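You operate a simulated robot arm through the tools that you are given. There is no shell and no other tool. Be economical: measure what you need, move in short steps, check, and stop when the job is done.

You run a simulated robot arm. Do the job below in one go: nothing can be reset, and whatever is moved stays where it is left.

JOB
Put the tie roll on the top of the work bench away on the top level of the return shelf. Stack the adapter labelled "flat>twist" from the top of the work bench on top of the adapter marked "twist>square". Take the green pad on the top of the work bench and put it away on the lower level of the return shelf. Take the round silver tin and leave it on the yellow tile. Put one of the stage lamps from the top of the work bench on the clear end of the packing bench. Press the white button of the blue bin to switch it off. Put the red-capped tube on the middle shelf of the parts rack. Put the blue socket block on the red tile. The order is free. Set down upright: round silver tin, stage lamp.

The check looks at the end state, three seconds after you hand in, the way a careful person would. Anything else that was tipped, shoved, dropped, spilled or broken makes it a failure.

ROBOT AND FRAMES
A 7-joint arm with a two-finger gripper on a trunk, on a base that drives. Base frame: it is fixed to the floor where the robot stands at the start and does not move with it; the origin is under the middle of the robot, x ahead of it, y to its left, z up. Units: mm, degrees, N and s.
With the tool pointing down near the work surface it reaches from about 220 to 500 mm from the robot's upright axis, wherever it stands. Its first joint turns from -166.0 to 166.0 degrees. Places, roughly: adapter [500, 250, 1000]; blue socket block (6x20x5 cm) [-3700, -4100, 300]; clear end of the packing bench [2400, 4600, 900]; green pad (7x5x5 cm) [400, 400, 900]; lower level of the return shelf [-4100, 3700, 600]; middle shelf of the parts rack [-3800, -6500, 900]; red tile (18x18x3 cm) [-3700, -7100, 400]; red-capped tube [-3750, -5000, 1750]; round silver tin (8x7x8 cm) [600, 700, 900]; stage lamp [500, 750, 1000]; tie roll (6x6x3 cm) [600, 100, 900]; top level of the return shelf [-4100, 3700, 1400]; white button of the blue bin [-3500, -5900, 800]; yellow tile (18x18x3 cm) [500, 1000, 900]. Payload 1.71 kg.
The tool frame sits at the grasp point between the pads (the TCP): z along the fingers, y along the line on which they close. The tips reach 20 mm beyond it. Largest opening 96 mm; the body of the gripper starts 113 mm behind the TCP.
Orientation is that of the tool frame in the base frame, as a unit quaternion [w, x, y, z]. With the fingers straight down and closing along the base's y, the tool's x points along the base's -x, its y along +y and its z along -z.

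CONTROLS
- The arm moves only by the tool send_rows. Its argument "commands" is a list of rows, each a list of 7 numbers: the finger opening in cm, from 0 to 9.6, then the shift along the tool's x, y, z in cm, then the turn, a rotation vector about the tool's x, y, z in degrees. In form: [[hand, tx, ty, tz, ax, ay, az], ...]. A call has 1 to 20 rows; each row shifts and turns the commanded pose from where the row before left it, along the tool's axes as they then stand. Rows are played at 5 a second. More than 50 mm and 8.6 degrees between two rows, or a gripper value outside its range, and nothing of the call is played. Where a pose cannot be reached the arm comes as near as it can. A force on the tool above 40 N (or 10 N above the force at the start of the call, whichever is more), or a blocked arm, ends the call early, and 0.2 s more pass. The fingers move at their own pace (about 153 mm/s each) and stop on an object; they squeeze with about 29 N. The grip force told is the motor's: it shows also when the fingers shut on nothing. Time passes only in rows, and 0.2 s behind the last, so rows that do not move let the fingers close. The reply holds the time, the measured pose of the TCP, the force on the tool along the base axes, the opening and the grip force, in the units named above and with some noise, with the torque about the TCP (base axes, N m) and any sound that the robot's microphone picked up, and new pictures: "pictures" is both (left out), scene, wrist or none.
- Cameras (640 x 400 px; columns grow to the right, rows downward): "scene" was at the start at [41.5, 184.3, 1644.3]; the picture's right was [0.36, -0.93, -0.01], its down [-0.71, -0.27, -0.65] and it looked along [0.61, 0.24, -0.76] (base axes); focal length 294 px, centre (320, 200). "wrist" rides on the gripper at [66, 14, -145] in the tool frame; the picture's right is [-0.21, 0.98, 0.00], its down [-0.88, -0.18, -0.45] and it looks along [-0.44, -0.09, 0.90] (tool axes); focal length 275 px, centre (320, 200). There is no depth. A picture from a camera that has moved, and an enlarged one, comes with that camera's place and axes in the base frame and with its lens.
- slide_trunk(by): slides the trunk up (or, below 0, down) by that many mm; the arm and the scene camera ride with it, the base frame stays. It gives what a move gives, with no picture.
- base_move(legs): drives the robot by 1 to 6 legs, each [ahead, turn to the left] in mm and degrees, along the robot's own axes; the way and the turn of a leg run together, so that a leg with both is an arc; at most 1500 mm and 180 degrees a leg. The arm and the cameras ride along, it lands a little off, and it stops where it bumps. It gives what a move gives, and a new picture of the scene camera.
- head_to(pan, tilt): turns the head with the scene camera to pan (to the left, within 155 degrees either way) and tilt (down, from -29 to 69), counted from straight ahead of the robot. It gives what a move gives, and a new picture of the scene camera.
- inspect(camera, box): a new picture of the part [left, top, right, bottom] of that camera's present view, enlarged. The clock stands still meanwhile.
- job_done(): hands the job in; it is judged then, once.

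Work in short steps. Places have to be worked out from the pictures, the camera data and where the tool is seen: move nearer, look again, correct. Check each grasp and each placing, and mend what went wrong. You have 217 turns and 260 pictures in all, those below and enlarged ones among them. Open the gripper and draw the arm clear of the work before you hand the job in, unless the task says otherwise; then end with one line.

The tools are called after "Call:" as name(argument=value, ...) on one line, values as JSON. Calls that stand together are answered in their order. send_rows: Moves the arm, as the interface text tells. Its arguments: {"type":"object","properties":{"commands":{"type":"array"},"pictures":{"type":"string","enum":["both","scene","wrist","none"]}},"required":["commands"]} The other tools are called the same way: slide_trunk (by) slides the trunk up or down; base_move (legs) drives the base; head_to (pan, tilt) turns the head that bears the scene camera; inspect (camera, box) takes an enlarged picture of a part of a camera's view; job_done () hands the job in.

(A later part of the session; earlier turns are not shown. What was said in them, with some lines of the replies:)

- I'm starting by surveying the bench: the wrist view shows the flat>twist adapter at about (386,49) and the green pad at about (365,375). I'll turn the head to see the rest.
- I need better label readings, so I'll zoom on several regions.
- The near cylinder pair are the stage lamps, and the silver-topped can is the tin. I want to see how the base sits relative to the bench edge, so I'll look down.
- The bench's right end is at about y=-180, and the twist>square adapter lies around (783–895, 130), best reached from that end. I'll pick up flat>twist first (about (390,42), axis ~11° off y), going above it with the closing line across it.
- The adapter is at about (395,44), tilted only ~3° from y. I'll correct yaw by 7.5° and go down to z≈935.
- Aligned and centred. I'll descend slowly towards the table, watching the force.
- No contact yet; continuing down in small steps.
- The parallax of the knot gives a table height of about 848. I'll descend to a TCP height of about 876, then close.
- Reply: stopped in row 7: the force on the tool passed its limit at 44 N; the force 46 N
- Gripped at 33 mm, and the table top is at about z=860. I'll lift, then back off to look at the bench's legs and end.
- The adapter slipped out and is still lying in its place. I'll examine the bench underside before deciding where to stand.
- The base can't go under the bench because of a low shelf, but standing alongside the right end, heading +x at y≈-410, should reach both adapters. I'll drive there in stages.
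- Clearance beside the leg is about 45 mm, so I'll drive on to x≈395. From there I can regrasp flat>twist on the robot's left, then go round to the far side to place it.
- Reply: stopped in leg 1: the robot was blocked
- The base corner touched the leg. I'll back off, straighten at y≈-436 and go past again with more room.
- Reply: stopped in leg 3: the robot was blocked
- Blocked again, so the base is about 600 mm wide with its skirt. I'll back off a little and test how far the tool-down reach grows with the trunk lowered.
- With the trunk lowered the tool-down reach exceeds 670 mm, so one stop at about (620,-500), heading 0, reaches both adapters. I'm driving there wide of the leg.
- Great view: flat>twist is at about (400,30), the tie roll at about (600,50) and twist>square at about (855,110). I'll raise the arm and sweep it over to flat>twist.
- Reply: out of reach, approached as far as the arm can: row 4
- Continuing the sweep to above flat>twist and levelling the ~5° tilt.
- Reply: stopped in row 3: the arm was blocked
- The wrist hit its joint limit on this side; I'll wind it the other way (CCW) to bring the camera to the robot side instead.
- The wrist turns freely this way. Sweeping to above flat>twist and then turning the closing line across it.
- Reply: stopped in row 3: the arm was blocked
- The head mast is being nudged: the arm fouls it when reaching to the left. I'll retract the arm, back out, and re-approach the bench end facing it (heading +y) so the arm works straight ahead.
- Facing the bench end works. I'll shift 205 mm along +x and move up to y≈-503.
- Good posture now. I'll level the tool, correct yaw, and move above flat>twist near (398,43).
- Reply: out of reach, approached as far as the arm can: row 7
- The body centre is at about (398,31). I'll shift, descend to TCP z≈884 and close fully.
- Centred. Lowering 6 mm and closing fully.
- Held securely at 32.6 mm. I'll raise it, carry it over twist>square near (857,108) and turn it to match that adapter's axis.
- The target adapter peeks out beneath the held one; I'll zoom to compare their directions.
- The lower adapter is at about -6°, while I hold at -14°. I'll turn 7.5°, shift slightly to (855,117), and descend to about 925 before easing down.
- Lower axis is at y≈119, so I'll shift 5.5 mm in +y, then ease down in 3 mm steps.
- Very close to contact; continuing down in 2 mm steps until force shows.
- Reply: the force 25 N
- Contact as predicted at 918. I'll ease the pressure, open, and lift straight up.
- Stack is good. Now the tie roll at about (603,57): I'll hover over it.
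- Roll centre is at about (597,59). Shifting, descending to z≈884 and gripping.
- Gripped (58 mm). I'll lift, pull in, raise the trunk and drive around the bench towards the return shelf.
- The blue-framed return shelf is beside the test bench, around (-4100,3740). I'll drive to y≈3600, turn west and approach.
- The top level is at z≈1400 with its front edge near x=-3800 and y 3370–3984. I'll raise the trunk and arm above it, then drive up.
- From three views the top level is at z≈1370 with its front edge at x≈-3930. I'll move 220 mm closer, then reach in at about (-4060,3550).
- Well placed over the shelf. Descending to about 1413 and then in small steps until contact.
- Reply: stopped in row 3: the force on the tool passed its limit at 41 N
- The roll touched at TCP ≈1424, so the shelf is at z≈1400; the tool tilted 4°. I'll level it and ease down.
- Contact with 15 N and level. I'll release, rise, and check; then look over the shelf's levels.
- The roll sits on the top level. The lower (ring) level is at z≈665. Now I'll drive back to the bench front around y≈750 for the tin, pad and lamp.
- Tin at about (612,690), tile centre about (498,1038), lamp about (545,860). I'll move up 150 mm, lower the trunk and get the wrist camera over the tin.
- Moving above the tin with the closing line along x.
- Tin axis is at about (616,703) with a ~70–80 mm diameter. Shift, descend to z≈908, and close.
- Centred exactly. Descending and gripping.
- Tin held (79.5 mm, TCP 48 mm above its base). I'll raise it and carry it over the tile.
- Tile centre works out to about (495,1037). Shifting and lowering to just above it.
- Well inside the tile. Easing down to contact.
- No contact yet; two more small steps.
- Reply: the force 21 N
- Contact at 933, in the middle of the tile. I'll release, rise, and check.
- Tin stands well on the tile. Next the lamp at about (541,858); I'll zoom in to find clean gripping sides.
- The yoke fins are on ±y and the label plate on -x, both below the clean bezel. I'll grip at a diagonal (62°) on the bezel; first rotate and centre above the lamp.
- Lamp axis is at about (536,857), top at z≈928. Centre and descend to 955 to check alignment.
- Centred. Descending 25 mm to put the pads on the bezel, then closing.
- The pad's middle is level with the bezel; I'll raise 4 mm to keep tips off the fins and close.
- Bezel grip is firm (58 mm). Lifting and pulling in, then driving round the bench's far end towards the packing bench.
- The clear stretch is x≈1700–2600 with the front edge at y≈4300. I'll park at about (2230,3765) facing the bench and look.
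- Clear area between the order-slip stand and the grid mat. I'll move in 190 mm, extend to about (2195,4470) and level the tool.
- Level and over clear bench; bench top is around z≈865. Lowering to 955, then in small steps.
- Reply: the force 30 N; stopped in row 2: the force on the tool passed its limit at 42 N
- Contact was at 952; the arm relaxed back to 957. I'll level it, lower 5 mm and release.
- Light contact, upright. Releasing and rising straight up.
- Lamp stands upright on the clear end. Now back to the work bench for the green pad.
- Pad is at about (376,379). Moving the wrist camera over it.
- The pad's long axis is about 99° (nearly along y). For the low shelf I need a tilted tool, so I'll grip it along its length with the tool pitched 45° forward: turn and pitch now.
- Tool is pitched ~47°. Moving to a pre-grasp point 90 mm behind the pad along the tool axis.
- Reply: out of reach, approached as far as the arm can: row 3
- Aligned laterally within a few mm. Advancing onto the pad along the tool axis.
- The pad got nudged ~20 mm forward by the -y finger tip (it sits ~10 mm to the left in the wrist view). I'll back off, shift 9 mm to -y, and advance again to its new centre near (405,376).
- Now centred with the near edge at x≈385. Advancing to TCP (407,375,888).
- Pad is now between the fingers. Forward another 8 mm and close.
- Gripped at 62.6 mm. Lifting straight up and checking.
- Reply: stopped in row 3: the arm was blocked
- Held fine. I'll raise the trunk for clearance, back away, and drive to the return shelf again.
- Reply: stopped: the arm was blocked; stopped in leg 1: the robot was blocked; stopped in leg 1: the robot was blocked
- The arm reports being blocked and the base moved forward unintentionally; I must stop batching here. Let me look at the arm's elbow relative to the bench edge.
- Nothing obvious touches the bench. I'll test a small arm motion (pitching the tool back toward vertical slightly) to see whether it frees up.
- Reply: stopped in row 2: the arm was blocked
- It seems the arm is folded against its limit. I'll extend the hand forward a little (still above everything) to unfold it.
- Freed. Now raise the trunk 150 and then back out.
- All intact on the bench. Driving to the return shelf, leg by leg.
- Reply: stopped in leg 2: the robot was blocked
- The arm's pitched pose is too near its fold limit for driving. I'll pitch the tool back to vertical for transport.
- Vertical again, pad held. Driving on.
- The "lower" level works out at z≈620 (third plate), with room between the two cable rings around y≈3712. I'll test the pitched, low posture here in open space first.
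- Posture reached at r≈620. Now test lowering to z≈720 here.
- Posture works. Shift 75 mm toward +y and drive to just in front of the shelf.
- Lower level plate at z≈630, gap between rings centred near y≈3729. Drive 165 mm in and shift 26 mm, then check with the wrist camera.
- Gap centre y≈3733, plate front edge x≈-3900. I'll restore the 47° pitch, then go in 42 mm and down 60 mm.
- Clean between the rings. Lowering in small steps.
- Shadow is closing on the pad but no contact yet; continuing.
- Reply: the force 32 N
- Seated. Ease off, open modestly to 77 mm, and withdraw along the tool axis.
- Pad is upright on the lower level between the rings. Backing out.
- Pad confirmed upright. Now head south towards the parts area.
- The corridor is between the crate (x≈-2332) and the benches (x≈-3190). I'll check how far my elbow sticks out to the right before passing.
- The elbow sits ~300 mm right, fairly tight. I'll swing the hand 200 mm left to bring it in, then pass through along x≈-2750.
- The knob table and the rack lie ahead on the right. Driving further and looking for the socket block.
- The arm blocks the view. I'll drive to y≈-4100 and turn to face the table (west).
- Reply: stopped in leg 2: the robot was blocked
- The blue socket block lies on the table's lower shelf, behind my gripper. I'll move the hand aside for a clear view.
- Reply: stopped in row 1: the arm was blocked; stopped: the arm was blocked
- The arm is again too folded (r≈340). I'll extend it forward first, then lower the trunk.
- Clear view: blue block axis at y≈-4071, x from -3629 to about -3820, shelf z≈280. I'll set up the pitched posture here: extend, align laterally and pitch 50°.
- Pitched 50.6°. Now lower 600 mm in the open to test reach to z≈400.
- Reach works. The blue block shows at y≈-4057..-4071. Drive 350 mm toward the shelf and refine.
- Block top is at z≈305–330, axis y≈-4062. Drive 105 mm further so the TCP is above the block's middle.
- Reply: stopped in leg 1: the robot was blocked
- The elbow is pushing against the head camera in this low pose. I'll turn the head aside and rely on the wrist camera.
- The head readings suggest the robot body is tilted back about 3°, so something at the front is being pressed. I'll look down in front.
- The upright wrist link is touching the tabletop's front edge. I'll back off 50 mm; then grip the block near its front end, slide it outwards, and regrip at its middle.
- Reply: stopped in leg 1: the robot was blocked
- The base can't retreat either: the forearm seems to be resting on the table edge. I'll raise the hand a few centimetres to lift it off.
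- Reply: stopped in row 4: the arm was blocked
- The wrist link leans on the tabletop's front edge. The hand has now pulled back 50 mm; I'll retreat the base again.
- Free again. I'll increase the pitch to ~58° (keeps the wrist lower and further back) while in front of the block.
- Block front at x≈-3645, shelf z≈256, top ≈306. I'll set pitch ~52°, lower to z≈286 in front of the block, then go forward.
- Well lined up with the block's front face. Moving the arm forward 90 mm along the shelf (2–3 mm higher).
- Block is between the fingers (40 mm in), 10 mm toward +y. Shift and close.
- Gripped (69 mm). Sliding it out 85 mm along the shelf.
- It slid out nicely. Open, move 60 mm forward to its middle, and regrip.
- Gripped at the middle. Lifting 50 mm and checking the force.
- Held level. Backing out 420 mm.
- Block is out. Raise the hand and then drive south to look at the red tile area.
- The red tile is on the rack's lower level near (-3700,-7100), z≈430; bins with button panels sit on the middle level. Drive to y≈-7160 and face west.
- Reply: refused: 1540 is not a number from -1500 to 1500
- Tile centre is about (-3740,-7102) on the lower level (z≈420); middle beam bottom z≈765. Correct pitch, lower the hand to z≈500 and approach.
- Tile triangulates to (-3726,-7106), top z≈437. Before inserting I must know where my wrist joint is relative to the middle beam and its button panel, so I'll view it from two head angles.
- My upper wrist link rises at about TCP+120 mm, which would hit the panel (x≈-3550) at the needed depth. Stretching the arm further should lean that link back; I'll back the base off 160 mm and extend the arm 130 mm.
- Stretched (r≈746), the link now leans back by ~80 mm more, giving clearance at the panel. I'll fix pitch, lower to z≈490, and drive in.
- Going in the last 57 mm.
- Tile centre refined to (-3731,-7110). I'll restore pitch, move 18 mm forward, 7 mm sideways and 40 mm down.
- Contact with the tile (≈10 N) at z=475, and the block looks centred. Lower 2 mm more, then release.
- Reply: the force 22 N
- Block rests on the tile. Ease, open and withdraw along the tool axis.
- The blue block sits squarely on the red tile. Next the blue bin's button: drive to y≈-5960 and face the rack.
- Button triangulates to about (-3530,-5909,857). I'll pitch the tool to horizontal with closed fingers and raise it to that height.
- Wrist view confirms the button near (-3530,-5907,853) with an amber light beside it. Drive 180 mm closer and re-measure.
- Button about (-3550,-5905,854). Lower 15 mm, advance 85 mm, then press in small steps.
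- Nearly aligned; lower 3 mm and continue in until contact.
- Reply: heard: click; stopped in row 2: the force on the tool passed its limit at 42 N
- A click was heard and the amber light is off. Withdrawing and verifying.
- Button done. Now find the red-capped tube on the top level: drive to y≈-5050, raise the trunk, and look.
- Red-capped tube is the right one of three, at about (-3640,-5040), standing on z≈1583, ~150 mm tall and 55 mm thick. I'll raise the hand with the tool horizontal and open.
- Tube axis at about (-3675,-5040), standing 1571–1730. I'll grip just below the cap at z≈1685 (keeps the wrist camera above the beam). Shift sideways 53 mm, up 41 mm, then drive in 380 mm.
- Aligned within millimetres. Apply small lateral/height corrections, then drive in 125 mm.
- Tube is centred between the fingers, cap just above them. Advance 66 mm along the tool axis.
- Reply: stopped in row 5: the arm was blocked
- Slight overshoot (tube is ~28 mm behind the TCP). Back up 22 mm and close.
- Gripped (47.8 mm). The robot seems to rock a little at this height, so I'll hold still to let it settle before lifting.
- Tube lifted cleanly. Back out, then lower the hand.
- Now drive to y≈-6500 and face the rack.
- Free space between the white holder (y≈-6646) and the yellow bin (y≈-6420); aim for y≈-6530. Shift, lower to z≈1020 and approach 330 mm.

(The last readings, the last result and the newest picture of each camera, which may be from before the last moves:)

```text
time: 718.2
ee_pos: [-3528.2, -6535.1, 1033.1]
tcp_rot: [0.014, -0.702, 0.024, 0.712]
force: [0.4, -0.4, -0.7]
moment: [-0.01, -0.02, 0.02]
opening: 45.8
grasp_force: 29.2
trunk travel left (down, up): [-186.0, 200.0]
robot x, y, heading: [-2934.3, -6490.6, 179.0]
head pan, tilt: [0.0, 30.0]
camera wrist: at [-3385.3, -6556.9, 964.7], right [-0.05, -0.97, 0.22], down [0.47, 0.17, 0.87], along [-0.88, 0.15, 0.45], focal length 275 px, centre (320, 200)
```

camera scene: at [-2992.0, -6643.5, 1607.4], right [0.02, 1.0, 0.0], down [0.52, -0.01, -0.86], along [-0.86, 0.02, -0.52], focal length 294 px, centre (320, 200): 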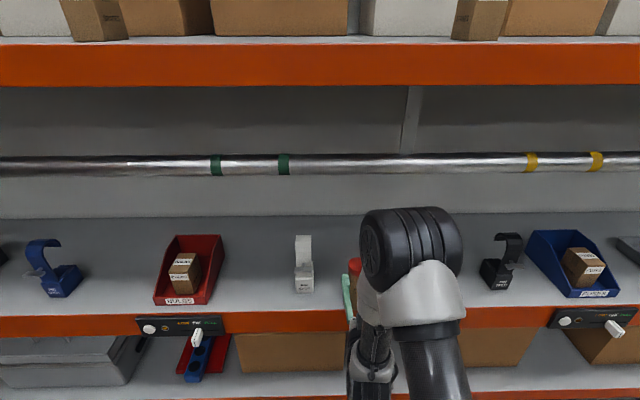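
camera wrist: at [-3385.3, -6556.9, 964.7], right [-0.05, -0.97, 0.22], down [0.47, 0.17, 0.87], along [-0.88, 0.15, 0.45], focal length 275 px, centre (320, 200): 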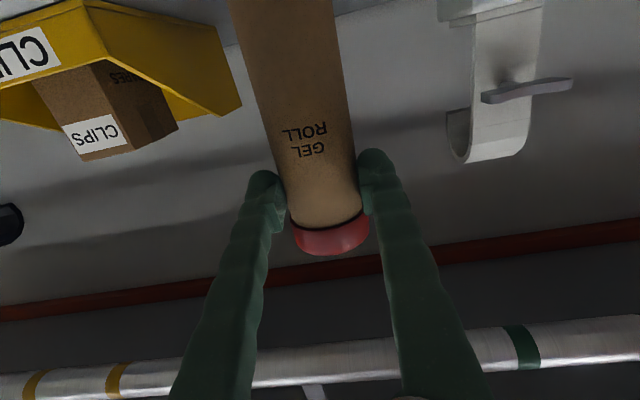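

Good alignment between the bin and the holder. Drive in 110 mm more.

Call:
base_move(legs=[[110, 0]])

Call:
send_rows(commands=[[0, 0, 0, 0, 0, 0, 0], [0, 0, 0, 0, 0, 0, 0], [0, 0, 0, 0, 0, 0, 0], [0, 0, 0, 0, 0, 0, 0]], pictures="both")

```text
time: 719.5
ee_pos: [-3626.3, -6534.4, 1039.6]
tcp_rot: [0.013, -0.697, 0.024, 0.717]
force: [-0.7, -0.1, -1.5]
moment: [-0.03, -0.01, -0.02]
opening: 45.7
grasp_force: 28.9
trunk travel left (down, up): [-186.0, 200.0]
robot x, y, heading: [-3040.5, -6487.3, 179.1]
head pan, tilt: [0.0, 30.0]
camera scene: at [-3054.9, -6642.4, 1608.5], right [0.02, 1.0, 0.0], down [0.49, -0.01, -0.87], along [-0.87, 0.02, -0.49], focal length 294 px, centre (320, 200)
```

scene: 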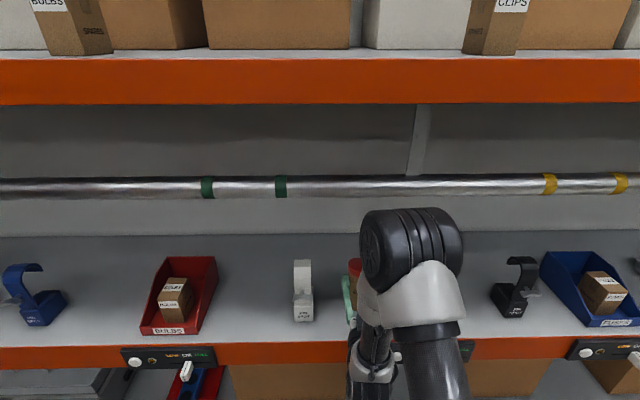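

```text
time: 720.5
ee_pos: [-3645.8, -6533.0, 1029.0]
tcp_rot: [0.014, -0.704, 0.025, 0.71]
force: [-0.5, 0.6, -1.5]
moment: [0.0, 0.01, 0.03]
opening: 45.6
grasp_force: 29.5
trunk travel left (down, up): [-186.0, 200.0]
robot x, y, heading: [-3040.7, -6490.2, 179.1]
head pan, tilt: [0.0, 30.0]
camera scene: at [-3107.5, -6641.5, 1607.1], right [0.02, 1.0, 0.0], down [0.52, -0.01, -0.85], along [-0.85, 0.01, -0.52], focal length 294 px, centre (320, 200)
camera wrist: at [-3502.1, -6555.1, 961.2], right [-0.05, -0.97, 0.22], down [0.46, 0.17, 0.87], along [-0.89, 0.15, 0.44], focal length 275 px, centre (320, 200)
```

scene: 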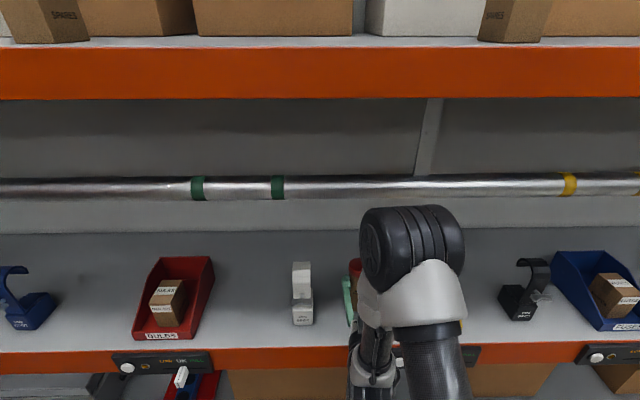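
wrist: 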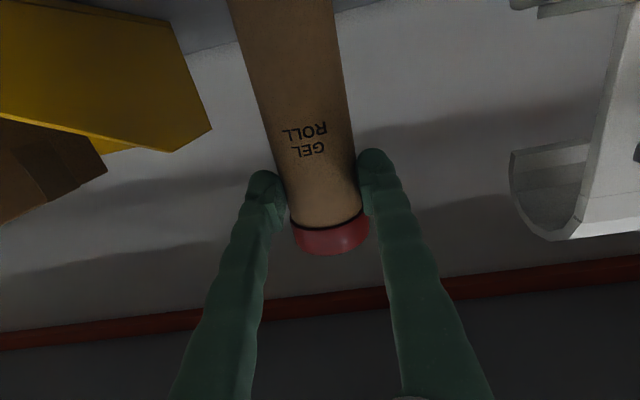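

Position fine. Forward 25 mm, then lower gently toward the shelf.

Call:
send_rows(commands=[[0, 0, 0, 2.5, 0, 0, 0], [0, 1.5, 0, 0, 0, 0, 0], [0, 1.5, 0, 0, 0, 0, 0], [0, 0, 0, 0, 0, 0, 0], [0, 0, 0, 0, 0, 0, 0]], pictures="none")

Call:
send_rows(commands=[[0, 0.6, 0, 0, 0, 0, 0], [0, 0, 0, 0, 0, 0, 0], [0, 0, 0, 0, 0, 0, 0]], pictures="none")

```text
time: 721.7
ee_pos: [-3666.3, -6533.4, 1003.8]
tcp_rot: [0.013, -0.7, 0.024, 0.713]
force: [5.9, -1.4, 20.6]
moment: [0.09, 0.31, -0.15]
opening: 45.7
grasp_force: 28.7
trunk travel left (down, up): [-186.0, 200.0]
robot x, y, heading: [-3040.0, -6491.1, 178.8]
head pan, tilt: [0.0, 30.0]
```

```text
time: 722.5
ee_pos: [-3663.9, -6531.8, 998.3]
tcp_rot: [0.014, -0.701, 0.024, 0.713]
force: [5.6, 0.5, 19.0]
moment: [0.19, 0.22, -0.11]
opening: 39.9
grasp_force: 29.0
trunk travel left (down, up): [-186.0, 200.0]
robot x, y, heading: [-3043.9, -6489.4, 179.2]
head pan, tilt: [0.0, 30.0]
```

Contact at z≈1003, but the opening dropped to 40 mm; let me look before doing anything else.

Call:
send_rows(commands=[[3.9, 0, 0, 0, 0, 0, 0]], pictures="both")

Call:
inspect(camera="scene", box=[290, 220, 420, 370])

```text
time: 722.9
ee_pos: [-3664.4, -6533.7, 995.4]
tcp_rot: [0.014, -0.703, 0.024, 0.711]
force: [0.2, 0.0, 0.6]
moment: [-0.02, -0.02, -0.02]
opening: 39.0
grasp_force: 0.1
trunk travel left (down, up): [-186.0, 200.0]
robot x, y, heading: [-3043.5, -6491.7, 179.1]
head pan, tilt: [0.0, 30.0]
camera scene: at [-3100.4, -6641.5, 1607.4], right [0.02, 1.0, 0.0], down [0.51, -0.01, -0.86], along [-0.86, 0.01, -0.51], focal length 294 px, centre (320, 200)
camera wrist: at [-3521.3, -6554.5, 928.1], right [-0.05, -0.97, 0.22], down [0.46, 0.17, 0.87], along [-0.88, 0.15, 0.44], focal length 275 px, centre (320, 200)
```

scene: 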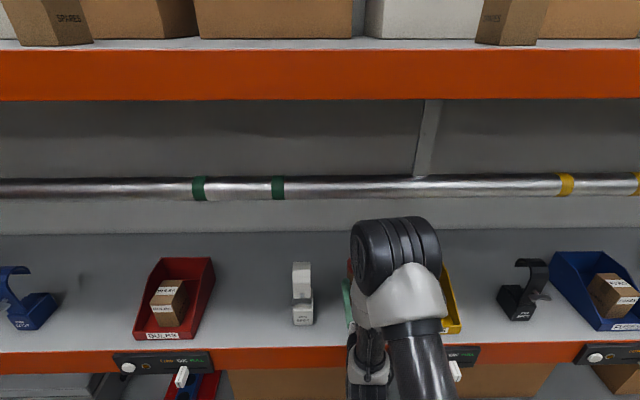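
wrist: 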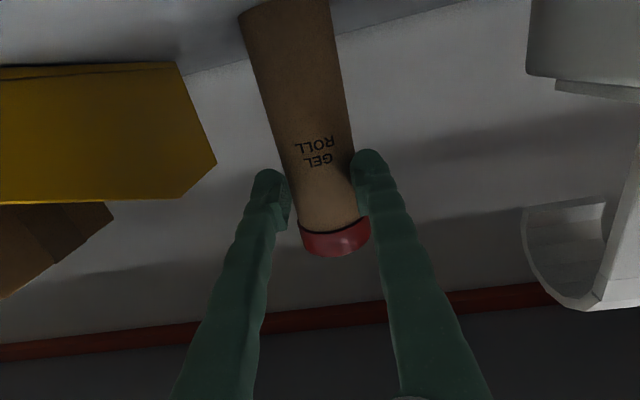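

```text
2.67 times, centred on (355, 295) of scene
camera zoom: at [-3100.4, -6641.5, 1607.4], right [0.02, 1.0, 0.0], down [0.51, -0.01, -0.86], along [-0.86, 0.01, -0.51], focal length 784 px, centre (227, -53)
```

zoom: 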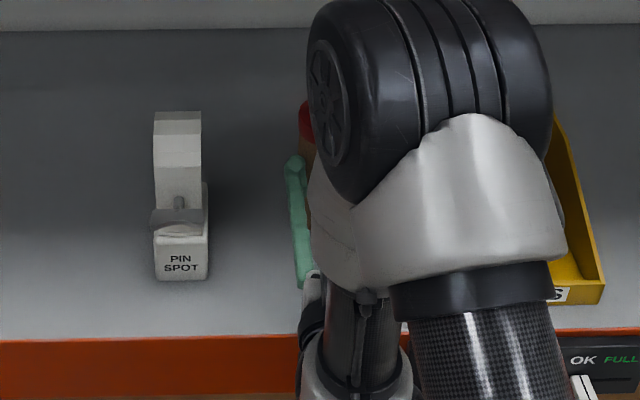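

The tube is standing on the shelf (z≈900) with the fingers loose around it. Open gradually and check it stays upright.

Call:
send_rows(commands=[[4.5, 0, 0, 0, 0, 0, 0], [5.2, 0, 0, 0, 0, 0, 0], [6, 0, 0, 0, 0, 0, 0], [7, 0, 0, 0, 0, 0, 0], [7, 0, 0, 0, 0, 0, 0], [7, 0, 0, 0, 0, 0, 0]], pictures="wrist")

```text
time: 724.3
ee_pos: [-3665.9, -6531.9, 996.7]
tcp_rot: [0.013, -0.702, 0.024, 0.712]
force: [0.1, 0.3, 0.2]
moment: [-0.03, -0.02, 0.0]
opening: 69.8
grasp_force: 0.0
trunk travel left (down, up): [-186.0, 200.0]
robot x, y, heading: [-3046.2, -6490.6, 179.1]
head pan, tilt: [0.0, 30.0]
camera wrist: at [-3522.3, -6554.6, 928.7], right [-0.05, -0.97, 0.22], down [0.47, 0.17, 0.87], along [-0.88, 0.15, 0.45], focal length 275 px, centre (320, 200)
```

wrist: 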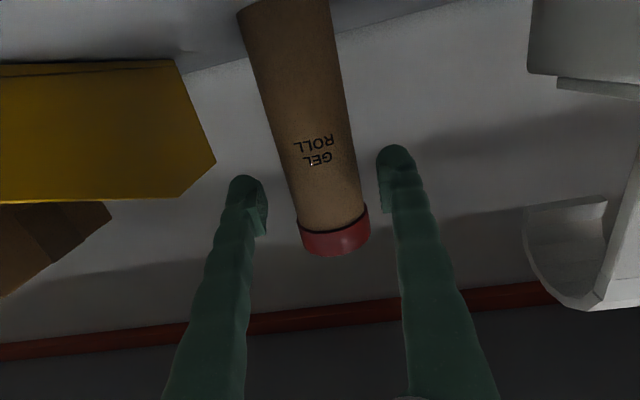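

It stands freely. Open fully, withdraw straight back and verify.

Call:
send_rows(commands=[[9.6, 0, 0, 0, 0, 0, 0], [9.6, 0, 0, 0, 0, 0, 0], [9.6, 0, 0, -3, 0, 0, 0], [9.6, 0, 0, -4, 0, 0, 0], [9.6, 0, 0, 0, 0, 0, 0]], pictures="none")

Call:
base_move(legs=[[-450, 0]])

Call:
inspect(camera="scene", box=[60, 120, 640, 360])

```text
time: 725.5
ee_pos: [-3596.3, -6536.0, 995.0]
tcp_rot: [0.013, -0.702, 0.024, 0.712]
force: [-0.7, -0.1, -0.2]
moment: [0.04, -0.01, 0.03]
opening: 96.0
grasp_force: 0.1
trunk travel left (down, up): [-186.0, 200.0]
robot x, y, heading: [-3043.3, -6485.8, 178.8]
head pan, tilt: [0.0, 30.0]
```

```text
time: 728.3
ee_pos: [-3150.9, -6543.3, 995.3]
tcp_rot: [0.015, -0.702, 0.026, 0.712]
force: [0.1, 0.1, -0.3]
moment: [0.02, 0.0, 0.02]
opening: 96.2
grasp_force: 0.0
trunk travel left (down, up): [-186.0, 200.0]
robot x, y, heading: [-2597.7, -6497.9, 178.8]
head pan, tilt: [0.0, 30.0]
camera scene: at [-2655.5, -6649.5, 1607.5], right [0.02, 1.0, 0.0], down [0.51, -0.01, -0.86], along [-0.86, 0.02, -0.51], focal length 294 px, centre (320, 200)
```

scene: 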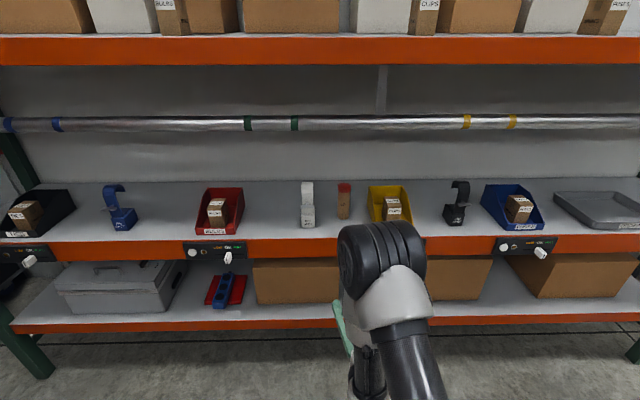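

```text
1.10 times, centred on (350, 240) of scene
camera zoom: at [-2655.5, -6649.5, 1607.5], right [0.02, 1.0, 0.0], down [0.51, -0.01, -0.86], along [-0.86, 0.02, -0.51], focal length 324 px, centre (287, 156)
```

zoom: 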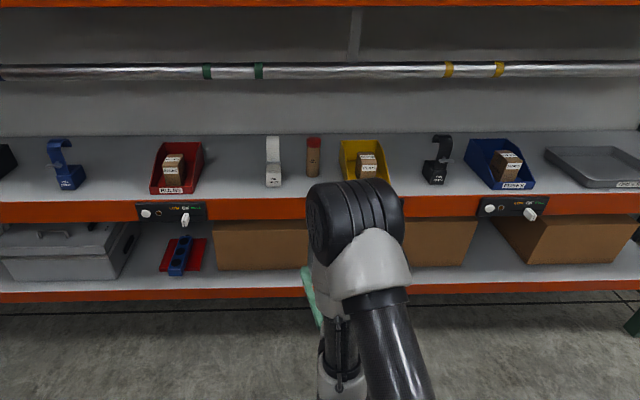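

Everything is in place: the tube is upright on the middle shelf, the block is on the tile, the blue bin's light is off, and the gripper is open with the arm clear. Handing in.

Call:
job_done()

```text
The job is handed in.
```

All eight tasks are done and I handed the job in. Along the way the base bumped the work bench legs and the arm briefly pressed against the cable-ring table, but nothing looked moved afterwards.
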